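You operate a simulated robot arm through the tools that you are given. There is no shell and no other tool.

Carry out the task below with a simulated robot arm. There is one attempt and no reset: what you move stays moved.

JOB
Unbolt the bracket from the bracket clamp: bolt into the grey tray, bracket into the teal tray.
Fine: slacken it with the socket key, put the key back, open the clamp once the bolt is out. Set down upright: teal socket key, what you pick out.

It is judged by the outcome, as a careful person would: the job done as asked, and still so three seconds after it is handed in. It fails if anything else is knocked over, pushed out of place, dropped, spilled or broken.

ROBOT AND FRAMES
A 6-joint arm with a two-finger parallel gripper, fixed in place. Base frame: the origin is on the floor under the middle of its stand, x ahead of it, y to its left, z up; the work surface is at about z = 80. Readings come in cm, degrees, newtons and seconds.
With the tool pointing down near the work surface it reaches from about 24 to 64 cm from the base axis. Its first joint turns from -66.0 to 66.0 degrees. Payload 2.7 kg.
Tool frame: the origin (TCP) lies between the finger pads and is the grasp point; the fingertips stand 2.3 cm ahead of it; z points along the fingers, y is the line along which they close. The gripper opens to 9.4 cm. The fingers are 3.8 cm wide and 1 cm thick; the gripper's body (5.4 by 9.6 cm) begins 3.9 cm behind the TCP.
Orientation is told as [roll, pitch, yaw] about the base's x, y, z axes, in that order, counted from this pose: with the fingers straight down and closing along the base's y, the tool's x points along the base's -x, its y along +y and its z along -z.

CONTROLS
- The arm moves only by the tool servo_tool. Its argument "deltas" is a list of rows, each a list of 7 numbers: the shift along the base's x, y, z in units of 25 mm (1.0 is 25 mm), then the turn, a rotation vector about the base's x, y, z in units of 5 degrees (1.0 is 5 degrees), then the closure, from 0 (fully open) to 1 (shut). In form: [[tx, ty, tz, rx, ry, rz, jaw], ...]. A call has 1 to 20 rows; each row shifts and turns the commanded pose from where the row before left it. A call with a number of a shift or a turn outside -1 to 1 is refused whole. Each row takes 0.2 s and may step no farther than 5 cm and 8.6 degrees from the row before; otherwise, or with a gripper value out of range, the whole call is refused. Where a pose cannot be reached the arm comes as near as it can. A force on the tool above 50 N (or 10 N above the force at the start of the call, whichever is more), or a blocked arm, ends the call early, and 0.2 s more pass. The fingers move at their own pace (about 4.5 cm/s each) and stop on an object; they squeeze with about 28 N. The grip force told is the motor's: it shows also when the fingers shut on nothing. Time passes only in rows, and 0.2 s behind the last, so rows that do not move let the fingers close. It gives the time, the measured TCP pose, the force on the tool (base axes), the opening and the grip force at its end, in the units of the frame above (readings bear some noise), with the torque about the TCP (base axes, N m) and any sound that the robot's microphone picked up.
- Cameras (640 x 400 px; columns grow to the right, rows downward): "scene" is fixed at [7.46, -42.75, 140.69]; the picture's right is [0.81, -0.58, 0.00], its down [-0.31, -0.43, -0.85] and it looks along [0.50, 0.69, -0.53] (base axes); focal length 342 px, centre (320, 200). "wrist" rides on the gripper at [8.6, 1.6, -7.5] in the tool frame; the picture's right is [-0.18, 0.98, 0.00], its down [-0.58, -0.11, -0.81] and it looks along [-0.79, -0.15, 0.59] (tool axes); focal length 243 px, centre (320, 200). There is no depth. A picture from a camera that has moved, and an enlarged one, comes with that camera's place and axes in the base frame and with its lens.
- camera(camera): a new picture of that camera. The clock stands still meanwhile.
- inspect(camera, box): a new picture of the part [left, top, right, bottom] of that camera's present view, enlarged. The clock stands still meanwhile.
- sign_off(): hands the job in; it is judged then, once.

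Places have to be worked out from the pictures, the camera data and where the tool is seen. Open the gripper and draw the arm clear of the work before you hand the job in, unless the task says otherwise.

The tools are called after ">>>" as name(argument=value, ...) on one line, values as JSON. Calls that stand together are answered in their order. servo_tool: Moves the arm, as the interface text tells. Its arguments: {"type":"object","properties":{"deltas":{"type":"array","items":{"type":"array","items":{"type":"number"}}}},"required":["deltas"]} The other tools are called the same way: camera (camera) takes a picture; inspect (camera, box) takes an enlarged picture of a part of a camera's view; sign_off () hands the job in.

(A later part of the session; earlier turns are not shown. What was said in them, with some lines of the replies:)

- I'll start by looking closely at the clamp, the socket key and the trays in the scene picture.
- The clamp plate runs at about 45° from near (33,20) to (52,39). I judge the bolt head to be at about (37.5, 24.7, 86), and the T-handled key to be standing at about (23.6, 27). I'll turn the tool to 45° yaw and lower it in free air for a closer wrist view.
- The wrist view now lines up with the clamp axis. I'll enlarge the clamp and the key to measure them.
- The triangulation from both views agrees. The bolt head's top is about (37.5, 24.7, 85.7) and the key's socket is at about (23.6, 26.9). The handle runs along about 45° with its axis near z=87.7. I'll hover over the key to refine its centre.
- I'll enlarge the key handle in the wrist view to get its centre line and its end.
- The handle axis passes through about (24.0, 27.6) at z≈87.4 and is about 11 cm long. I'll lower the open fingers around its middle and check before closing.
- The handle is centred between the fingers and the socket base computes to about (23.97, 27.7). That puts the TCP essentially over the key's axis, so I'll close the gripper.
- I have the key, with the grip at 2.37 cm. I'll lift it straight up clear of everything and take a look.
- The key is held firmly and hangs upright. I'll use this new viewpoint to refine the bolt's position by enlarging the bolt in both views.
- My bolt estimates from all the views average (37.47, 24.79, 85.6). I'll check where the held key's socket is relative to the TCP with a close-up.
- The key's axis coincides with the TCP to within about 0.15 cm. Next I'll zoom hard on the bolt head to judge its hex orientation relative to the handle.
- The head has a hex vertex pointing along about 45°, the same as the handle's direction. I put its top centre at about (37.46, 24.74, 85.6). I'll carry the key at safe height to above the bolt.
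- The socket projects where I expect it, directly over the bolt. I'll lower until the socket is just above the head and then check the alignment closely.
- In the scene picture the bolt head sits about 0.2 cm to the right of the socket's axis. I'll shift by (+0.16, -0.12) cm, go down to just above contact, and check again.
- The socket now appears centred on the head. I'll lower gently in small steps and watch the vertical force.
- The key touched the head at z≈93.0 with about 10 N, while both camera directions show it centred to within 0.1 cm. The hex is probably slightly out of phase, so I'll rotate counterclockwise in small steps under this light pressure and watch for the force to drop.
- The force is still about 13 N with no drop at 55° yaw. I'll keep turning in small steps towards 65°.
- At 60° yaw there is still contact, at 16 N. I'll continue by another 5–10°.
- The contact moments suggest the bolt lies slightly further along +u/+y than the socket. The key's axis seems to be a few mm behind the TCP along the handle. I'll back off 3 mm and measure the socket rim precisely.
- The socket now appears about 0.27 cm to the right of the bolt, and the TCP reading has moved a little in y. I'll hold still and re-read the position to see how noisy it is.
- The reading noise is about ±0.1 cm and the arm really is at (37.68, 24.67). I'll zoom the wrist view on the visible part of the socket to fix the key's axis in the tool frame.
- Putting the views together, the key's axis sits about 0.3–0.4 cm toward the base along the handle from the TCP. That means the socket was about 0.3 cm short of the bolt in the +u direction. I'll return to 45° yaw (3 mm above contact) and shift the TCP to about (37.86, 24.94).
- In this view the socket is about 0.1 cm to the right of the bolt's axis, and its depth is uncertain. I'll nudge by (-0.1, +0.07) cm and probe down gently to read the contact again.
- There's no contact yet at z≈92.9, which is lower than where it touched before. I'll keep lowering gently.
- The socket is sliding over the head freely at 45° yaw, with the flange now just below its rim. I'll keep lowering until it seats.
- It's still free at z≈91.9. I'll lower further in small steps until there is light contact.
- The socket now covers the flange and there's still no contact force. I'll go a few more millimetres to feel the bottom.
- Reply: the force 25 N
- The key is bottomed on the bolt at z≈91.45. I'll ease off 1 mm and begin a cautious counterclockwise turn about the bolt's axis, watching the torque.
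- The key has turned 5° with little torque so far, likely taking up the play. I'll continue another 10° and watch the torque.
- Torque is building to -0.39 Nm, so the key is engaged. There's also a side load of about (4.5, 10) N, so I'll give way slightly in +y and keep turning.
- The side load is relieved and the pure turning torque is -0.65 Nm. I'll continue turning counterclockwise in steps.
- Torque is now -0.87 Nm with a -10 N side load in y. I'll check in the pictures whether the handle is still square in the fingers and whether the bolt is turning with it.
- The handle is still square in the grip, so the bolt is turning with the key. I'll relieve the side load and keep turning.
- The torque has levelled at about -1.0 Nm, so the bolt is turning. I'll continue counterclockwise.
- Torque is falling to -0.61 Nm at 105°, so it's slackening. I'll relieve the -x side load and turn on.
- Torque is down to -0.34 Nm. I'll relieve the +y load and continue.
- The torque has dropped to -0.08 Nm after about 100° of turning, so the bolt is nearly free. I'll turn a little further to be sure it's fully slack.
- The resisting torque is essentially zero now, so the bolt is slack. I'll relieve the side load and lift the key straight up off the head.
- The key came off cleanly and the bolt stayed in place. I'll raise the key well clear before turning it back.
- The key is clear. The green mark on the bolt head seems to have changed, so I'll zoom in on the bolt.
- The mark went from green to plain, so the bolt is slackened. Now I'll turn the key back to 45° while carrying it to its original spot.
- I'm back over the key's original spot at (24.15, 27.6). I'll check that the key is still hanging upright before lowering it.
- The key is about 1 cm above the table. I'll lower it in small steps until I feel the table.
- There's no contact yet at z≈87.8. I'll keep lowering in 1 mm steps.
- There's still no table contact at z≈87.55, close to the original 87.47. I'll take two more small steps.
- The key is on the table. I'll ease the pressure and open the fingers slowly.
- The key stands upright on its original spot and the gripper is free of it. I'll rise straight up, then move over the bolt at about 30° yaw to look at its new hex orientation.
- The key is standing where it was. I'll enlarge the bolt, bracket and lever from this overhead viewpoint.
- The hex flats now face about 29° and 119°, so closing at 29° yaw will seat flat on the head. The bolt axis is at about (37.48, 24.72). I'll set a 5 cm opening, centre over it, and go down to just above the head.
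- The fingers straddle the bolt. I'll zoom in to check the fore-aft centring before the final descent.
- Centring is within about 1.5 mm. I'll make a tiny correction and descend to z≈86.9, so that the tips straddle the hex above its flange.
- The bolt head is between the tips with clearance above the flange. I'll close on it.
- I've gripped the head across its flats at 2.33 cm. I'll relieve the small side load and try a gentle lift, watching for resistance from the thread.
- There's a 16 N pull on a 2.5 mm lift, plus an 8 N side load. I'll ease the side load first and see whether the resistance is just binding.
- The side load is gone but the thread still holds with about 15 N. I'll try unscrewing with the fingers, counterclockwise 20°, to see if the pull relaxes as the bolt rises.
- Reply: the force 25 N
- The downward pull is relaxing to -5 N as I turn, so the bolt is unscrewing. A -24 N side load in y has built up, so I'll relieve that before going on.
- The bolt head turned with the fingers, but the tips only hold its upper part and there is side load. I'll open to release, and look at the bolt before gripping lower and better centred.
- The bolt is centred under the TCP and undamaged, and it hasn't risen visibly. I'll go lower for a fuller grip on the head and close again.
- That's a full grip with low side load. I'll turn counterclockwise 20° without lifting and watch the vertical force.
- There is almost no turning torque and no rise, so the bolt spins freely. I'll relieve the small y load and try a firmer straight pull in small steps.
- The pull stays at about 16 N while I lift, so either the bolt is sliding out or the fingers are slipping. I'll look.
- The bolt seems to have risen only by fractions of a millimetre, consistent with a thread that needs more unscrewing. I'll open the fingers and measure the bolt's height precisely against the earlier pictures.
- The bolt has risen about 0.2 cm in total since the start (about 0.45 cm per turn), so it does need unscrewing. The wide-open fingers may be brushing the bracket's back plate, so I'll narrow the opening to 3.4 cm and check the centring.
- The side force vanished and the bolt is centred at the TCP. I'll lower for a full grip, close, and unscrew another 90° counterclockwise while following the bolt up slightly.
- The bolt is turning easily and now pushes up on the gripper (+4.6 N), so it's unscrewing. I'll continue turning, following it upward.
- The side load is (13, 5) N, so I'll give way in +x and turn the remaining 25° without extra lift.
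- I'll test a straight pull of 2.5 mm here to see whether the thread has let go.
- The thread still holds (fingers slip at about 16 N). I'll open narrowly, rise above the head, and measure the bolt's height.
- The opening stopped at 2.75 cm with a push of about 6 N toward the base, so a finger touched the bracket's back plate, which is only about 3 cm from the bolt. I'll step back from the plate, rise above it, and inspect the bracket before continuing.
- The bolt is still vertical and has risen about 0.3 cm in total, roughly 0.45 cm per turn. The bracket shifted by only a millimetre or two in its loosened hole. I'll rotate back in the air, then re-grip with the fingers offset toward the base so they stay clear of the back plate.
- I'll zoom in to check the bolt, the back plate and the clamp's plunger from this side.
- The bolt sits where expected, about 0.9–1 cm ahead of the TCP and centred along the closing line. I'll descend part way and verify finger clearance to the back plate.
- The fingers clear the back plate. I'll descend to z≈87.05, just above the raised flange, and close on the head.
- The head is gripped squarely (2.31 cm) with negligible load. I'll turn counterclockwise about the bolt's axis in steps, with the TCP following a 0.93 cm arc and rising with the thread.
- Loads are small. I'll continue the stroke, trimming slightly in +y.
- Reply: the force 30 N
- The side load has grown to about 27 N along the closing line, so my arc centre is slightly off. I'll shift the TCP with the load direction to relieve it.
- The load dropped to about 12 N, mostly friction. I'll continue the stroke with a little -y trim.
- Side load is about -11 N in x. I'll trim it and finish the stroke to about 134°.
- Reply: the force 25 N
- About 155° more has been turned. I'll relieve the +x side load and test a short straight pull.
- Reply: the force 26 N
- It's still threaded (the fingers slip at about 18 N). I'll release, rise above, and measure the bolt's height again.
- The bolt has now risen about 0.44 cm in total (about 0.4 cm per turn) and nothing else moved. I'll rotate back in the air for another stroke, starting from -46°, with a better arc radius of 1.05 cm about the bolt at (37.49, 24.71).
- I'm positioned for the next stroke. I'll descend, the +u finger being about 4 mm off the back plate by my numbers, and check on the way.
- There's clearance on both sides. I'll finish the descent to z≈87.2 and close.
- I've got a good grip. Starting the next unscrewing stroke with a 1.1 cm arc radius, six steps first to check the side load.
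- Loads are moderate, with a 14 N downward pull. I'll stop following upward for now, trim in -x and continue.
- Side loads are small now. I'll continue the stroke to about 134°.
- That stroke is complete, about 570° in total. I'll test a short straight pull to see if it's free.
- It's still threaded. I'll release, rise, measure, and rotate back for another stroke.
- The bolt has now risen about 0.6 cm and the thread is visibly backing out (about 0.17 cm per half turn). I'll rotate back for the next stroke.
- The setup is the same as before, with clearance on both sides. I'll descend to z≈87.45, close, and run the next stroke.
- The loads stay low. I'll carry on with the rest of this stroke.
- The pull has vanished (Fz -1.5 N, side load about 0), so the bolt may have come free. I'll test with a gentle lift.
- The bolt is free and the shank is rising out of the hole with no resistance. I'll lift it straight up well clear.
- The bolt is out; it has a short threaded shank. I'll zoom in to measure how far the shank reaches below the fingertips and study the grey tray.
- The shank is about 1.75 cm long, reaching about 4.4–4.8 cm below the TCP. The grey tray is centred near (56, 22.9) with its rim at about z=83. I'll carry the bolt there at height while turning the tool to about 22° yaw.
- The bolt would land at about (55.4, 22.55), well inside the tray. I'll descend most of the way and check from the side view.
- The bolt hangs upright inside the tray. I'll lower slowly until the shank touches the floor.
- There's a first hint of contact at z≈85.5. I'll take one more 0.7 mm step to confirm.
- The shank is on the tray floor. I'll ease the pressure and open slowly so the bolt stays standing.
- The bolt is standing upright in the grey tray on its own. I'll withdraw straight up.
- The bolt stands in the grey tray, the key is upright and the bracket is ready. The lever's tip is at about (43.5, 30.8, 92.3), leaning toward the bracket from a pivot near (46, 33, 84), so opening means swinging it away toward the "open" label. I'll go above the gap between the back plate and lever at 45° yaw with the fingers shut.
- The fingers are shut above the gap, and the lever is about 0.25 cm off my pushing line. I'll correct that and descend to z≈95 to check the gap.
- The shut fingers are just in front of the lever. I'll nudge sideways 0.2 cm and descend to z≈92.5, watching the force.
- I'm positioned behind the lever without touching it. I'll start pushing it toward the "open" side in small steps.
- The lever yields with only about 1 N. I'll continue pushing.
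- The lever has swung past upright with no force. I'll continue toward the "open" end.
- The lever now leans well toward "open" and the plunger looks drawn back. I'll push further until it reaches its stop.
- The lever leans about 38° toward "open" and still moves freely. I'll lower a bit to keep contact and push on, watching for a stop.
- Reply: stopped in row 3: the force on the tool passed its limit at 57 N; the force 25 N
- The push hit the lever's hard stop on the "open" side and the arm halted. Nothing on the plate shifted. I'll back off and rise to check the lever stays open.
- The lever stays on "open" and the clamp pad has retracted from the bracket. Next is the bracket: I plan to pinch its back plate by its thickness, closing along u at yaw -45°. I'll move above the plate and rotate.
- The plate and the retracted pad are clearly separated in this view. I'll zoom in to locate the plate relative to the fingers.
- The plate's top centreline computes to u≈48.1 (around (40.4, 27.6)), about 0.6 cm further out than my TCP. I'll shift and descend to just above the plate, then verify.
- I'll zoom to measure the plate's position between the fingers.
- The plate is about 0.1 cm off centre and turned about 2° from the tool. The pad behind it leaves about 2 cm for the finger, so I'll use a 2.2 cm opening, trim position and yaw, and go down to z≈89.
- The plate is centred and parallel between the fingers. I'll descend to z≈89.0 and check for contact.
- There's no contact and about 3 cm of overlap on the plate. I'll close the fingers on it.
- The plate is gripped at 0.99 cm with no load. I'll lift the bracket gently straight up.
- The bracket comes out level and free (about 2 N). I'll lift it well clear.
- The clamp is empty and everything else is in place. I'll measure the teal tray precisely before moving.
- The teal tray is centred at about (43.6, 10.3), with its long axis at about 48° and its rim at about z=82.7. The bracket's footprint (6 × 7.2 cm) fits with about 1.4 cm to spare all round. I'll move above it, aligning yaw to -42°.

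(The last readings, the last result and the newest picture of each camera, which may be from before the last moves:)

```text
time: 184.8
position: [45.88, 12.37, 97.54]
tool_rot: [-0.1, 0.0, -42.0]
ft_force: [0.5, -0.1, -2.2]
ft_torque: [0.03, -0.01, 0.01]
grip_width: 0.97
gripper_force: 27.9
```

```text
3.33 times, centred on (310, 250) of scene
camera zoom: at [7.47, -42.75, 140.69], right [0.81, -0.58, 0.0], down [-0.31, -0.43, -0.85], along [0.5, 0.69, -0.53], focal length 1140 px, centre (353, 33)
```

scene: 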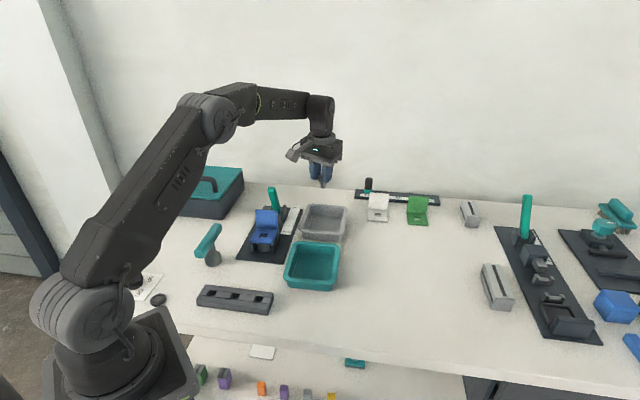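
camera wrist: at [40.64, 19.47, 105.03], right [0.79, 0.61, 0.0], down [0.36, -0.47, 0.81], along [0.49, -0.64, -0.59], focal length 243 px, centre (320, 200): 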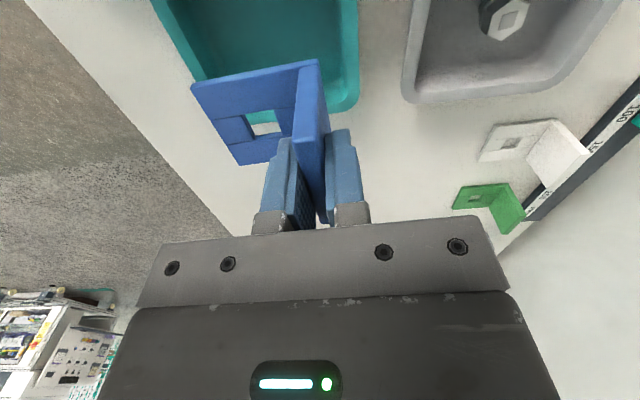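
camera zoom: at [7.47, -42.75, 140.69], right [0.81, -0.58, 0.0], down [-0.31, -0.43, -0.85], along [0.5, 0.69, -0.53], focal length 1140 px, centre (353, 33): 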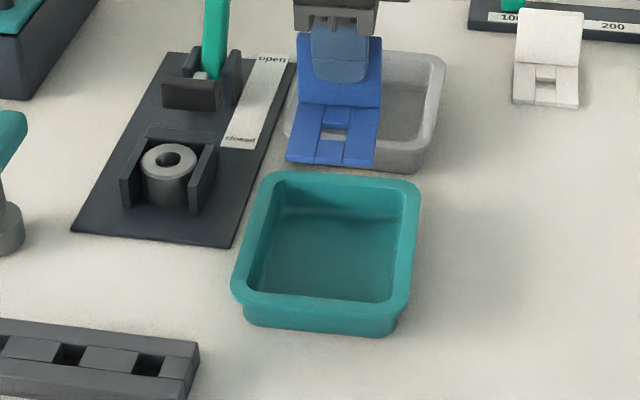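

The bracket is level and lined up over the teal tray. I'll lower it to just above the floor region and check.

>>> servo_tool(deltas=[[0, 0, -0.4, 0, 0, 0, 1], [0, 0, -0.8, 0, 0, 0, 1], [0, 0, -0.9, 0, 0, 0, 1], [0, 0, -0.8, 0, 0, 0, 1], [0, 0, -0.5, 0, 0, 0, 1], [0, 0, -0.3, 0, 0, 0, 1], [0, 0, 0, 0, 0, 0, 1]])

>>> inspect(camera="scene", box=[260, 200, 360, 300])

>>> camera(camera="wrist")

```text
time: 186.4
position: [45.95, 12.35, 88.47]
tool_rot: [-0.2, 0.1, -42.0]
ft_force: [0.2, -0.2, -1.3]
ft_torque: [0.04, -0.03, 0.06]
grip_width: 1.01
gripper_force: 28.4
```

```text
4.00 times, centred on (310, 250) of scene
camera zoom: at [7.47, -42.75, 140.69], right [0.81, -0.58, 0.0], down [-0.31, -0.43, -0.85], along [0.5, 0.69, -0.53], focal length 1368 px, centre (360, 0)
```

zoom: 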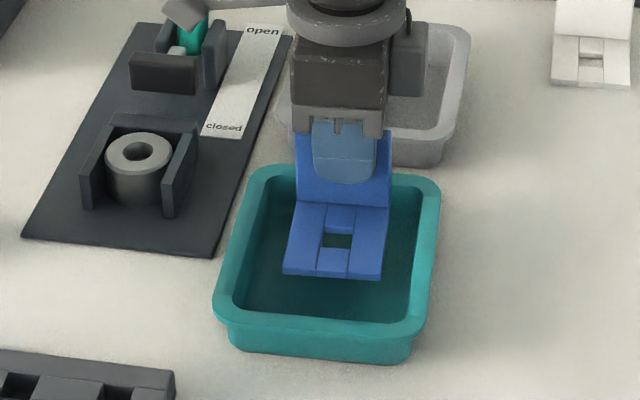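

```text
taken
camera wrist: at [40.59, 19.49, 95.82], right [0.79, 0.61, 0.0], down [0.36, -0.47, 0.81], along [0.49, -0.64, -0.59], focal length 243 px, centre (320, 200)
```

wrist: 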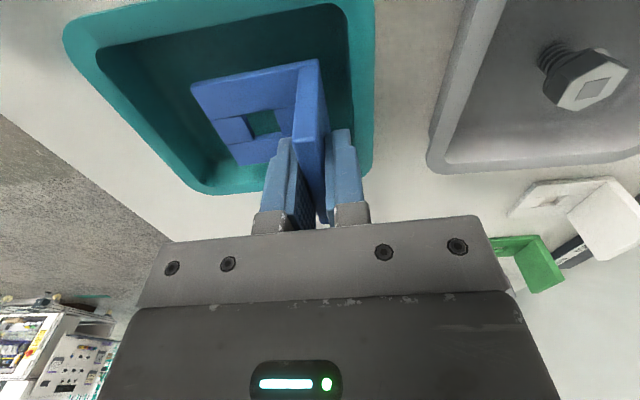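

The bracket is nicely centred inside the tray. I'll lower slowly until the base touches the floor.

>>> servo_tool(deltas=[[0, 0, -0.3, 0, 0, 0, 1], [0, 0, -0.25, 0, 0, 0, 1], [0, 0, -0.15, 0, 0, 0, 1], [0, 0, 0, 0, 0, 0, 1]])

>>> servo_tool(deltas=[[0, 0, -0.06, 0, 0, 0, 1], [0, 0, -0.06, 0, 0, 0, 1], [0, 0, 0, 0, 0, 0, 1]])

```text
time: 187.4
position: [45.86, 12.3, 86.63]
tool_rot: [-0.1, 0.2, -42.0]
ft_force: [0.4, -0.4, -1.9]
ft_torque: [0.02, -0.03, 0.0]
grip_width: 1.0
gripper_force: 28.0
```

```text
time: 188.2
position: [45.86, 12.26, 86.39]
tool_rot: [-0.2, 0.1, -42.0]
ft_force: [-0.6, 0.2, -1.0]
ft_torque: [0.04, -0.05, -0.01]
grip_width: 0.95
gripper_force: 28.4
```

There's no contact yet at z≈86.4. I'll continue in small steps.

>>> servo_tool(deltas=[[0, 0, -0.06, 0, 0, 0, 1], [0, 0, -0.06, 0, 0, 0, 1], [0, 0, 0, 0, 0, 0, 1]])

>>> inspect(camera="scene", box=[270, 215, 350, 295])

```text
time: 189.0
position: [45.91, 12.33, 86.09]
tool_rot: [-0.2, 0.2, -42.0]
ft_force: [0.5, -0.1, -2.4]
ft_torque: [0.0, -0.03, -0.03]
grip_width: 0.96
gripper_force: 27.5
```

```text
5.00 times, centred on (310, 255) of scene
camera zoom: at [7.47, -42.75, 140.69], right [0.81, -0.58, 0.0], down [-0.31, -0.43, -0.85], along [0.5, 0.69, -0.53], focal length 1710 px, centre (370, -75)
```

zoom: 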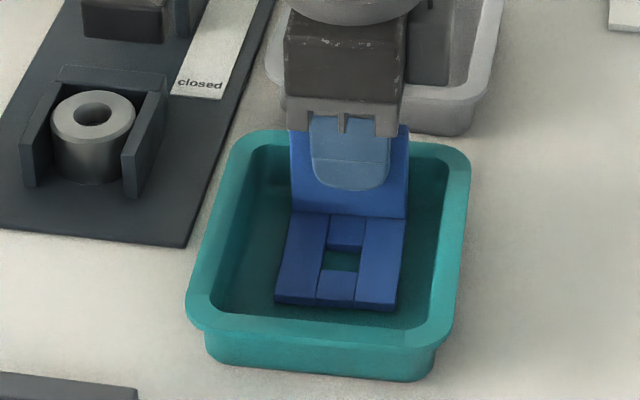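

It's still slightly above the floor. I'll go on in 1 mm steps.

>>> servo_tool(deltas=[[0, 0, -0.05, 0, 0, 0, 1], [0, 0, -0.05, 0, 0, 0, 1], [0, 0, 0, 0, 0, 0, 1]])

>>> servo_tool(deltas=[[0, 0, -0.05, 0, 0, 0, 1], [0, 0, -0.03, 0, 0, 0, 1], [0, 0, 0, 0, 0, 0, 1]])

```text
time: 189.8
position: [45.84, 12.26, 85.82]
tool_rot: [-0.1, 0.0, -42.0]
ft_force: [-3.3, -0.7, 10.3]
ft_torque: [0.15, 0.32, 0.1]
grip_width: 1.0
gripper_force: 27.8
```

```text
time: 190.6
position: [46.0, 12.37, 85.67]
tool_rot: [0.0, 0.0, -42.0]
ft_force: [-2.3, -4.9, 19.5]
ft_torque: [-0.15, 0.06, 0.01]
grip_width: 0.95
gripper_force: 27.8
```

The base is on the tray floor. I'll ease the pressure and open the fingers gradually.

>>> servo_tool(deltas=[[0, 0, 0.04, 0, 0, 0, 1], [0, 0, 0, 0, 0, 0, 1], [0, 0, 0, 0, 0, 0, 0.88], [0, 0, 0, 0, 0, 0, 0.84], [0, 0, 0, 0, 0, 0, 0.8], [0, 0, 0, 0, 0, 0, 0.76], [0, 0, 0, 0, 0, 0, 0.76]])

>>> inspect(camera="scene", box=[270, 215, 350, 295])

>>> camera(camera="wrist")

```text
time: 192.2
position: [45.88, 12.29, 85.79]
tool_rot: [-0.1, 0.2, -42.0]
ft_force: [-0.7, -0.9, -0.4]
ft_torque: [-0.02, 0.06, -0.01]
grip_width: 2.24
gripper_force: 0.1
```

```text
5.00 times, centred on (310, 255) of scene
camera zoom: at [7.46, -42.75, 140.69], right [0.81, -0.58, 0.0], down [-0.31, -0.43, -0.85], along [0.5, 0.69, -0.53], focal length 1710 px, centre (370, -75)
```

zoom: 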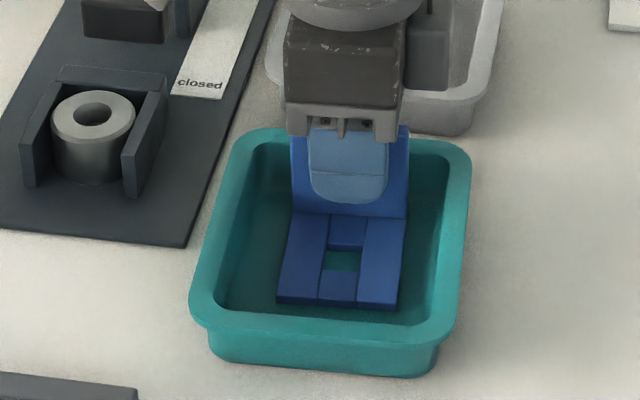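

```text
taken
camera wrist: at [40.56, 19.49, 93.19], right [0.79, 0.61, 0.0], down [0.36, -0.47, 0.81], along [0.49, -0.64, -0.59], focal length 243 px, centre (320, 200)
```

wrist: 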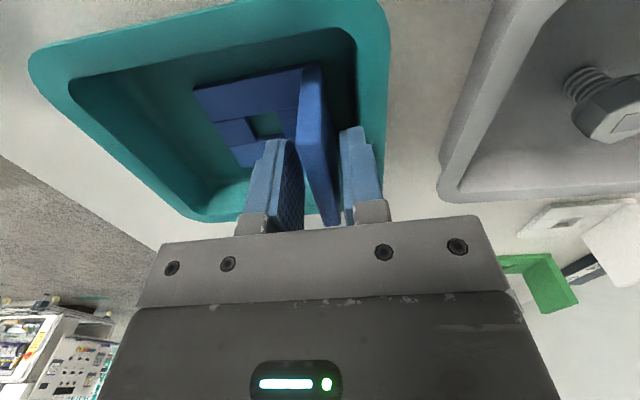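

The bracket stands upright in the teal tray, free of the fingers. I'll withdraw straight up.

>>> servo_tool(deltas=[[0, 0, 0.15, 0, 0, 0, 0.74], [0, 0, 0.3, 0, 0, 0, 0.74], [0, 0, 0.5, 0, 0, 0, 0.74], [0, 0, 0.8, 0, 0, 0, 0.74], [0, 0, 1, 0, 0, 0, 0.74], [0, 0, 1, 0, 0, 0, 0.6], [0, 0, 1, 0, 0, 0, 0.4], [0, 0, 0.5, 0, 0, 0, 0.2], [0, 0, 0, 0, 0, 0, 0.2]])

>>> inspect(camera="scene", box=[260, 200, 360, 300])

>>> camera(camera="wrist")

```text
time: 194.2
position: [45.78, 12.4, 98.84]
tool_rot: [-0.1, 0.1, -41.9]
ft_force: [0.2, 0.2, 0.5]
ft_torque: [0.02, 0.01, 0.01]
grip_width: 7.51
gripper_force: 0.1
```

```text
4.00 times, centred on (310, 250) of scene
camera zoom: at [7.46, -42.75, 140.69], right [0.81, -0.58, 0.0], down [-0.31, -0.43, -0.85], along [0.5, 0.69, -0.53], focal length 1368 px, centre (360, 0)
```

zoom: 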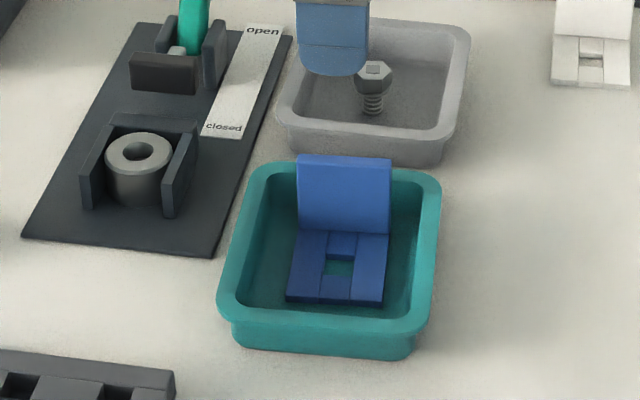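

```text
taken
camera wrist: at [40.42, 19.56, 106.3], right [0.79, 0.61, 0.0], down [0.36, -0.47, 0.81], along [0.49, -0.64, -0.59], focal length 243 px, centre (320, 200)
```

wrist: 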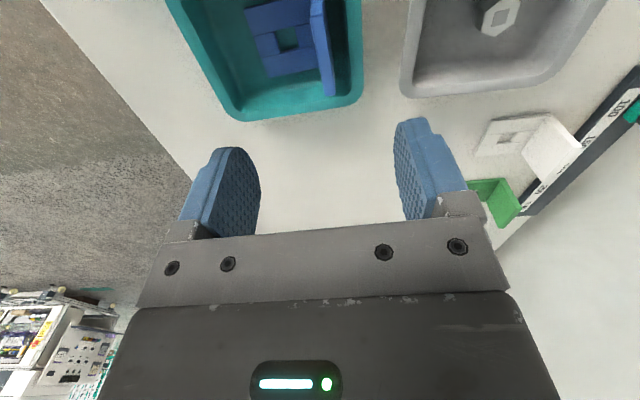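

Both parts are in place: bracket upright in the teal tray, bolt upright in the grey tray. I'll draw the arm up and back clear of the work with the gripper open, then take a final look.

>>> servo_tool(deltas=[[0, 0, 0.8, 0, 0, 0.5, 0], [-0.3, 0, 0.9, 0, 0, 0.8, 0], [-0.5, 0.1, 0.9, 0, 0, 0.8, 0], [-0.6, 0.15, 0.9, 0, 0, 0.8, 0], [-0.7, 0.2, 0.9, 0, 0, 0.8, 0], [-0.8, 0.2, 0.9, 0, 0, 0.8, 0], [-0.8, 0.2, 0.9, 0, 0, 0.8, 0], [-0.8, 0.2, 0.8, 0, 0, 0.8, 0], [-0.6, 0.2, 0.5, 0, 0, 0.8, 0], [-0.4, 0.1, 0.3, 0, 0, 0.8, 0], [0, 0, 0, 0, 0, 0.5, 0], [0, 0, 0, 0, 0, 0, 0]])

>>> camera(camera="scene")

>>> inspect(camera="scene", box=[180, 170, 360, 300])

```text
time: 196.8
position: [32.18, 15.83, 118.37]
tool_rot: [-0.2, 0.1, -0.9]
ft_force: [0.2, 0.4, -0.2]
ft_torque: [-0.03, 0.0, -0.02]
grip_width: 9.42
gripper_force: 0.0
```

```text
taken
```

scene: 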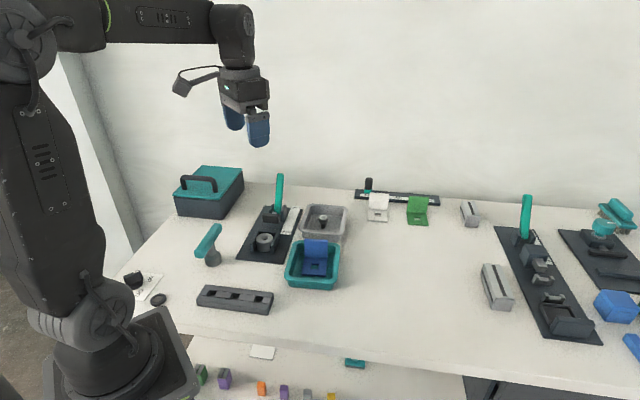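

```text
3.08 times, centred on (270, 235) of scene
camera zoom: at [7.46, -42.75, 140.69], right [0.81, -0.58, 0.0], down [-0.31, -0.43, -0.85], along [0.5, 0.69, -0.53], focal length 1052 px, centre (474, 92)
```

zoom: 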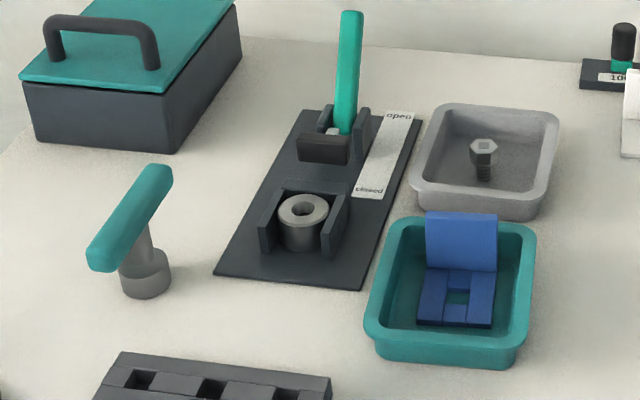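

Everything checks out against the first picture. The key is upright on its original spot, the bolt stands in the grey tray and the bracket stands in the teal tray. The clamp is at its "open" stop, and the arm is clear with the gripper open. I'm handing the job in.

>>> sign_off()

```text
The job is handed in.
```

The job is done and handed in: the bolt is in the grey tray and the bracket is in the teal tray, both standing upright.

- **Bolt:** the socket key slackened it, but it was still threaded in. I unscrewed it the rest of the way with the gripper, then lifted it out.
- **Key:** it is back upright on its original spot.
- **Clamp:** I opened it only after the bolt was out, by pushing the lever to its stop on the "open" side. That last push briefly reached 57 N and the arm halted itself. Nothing on the plate moved.
- **Small shifts:** the bracket moved a millimetre or two in the clamp while I was unscrewing the bolt. The teal tray slid by about 2 mm when I set the bracket down. Nothing else looked displaced in the final picture.

The arm is drawn clear with the gripper open.
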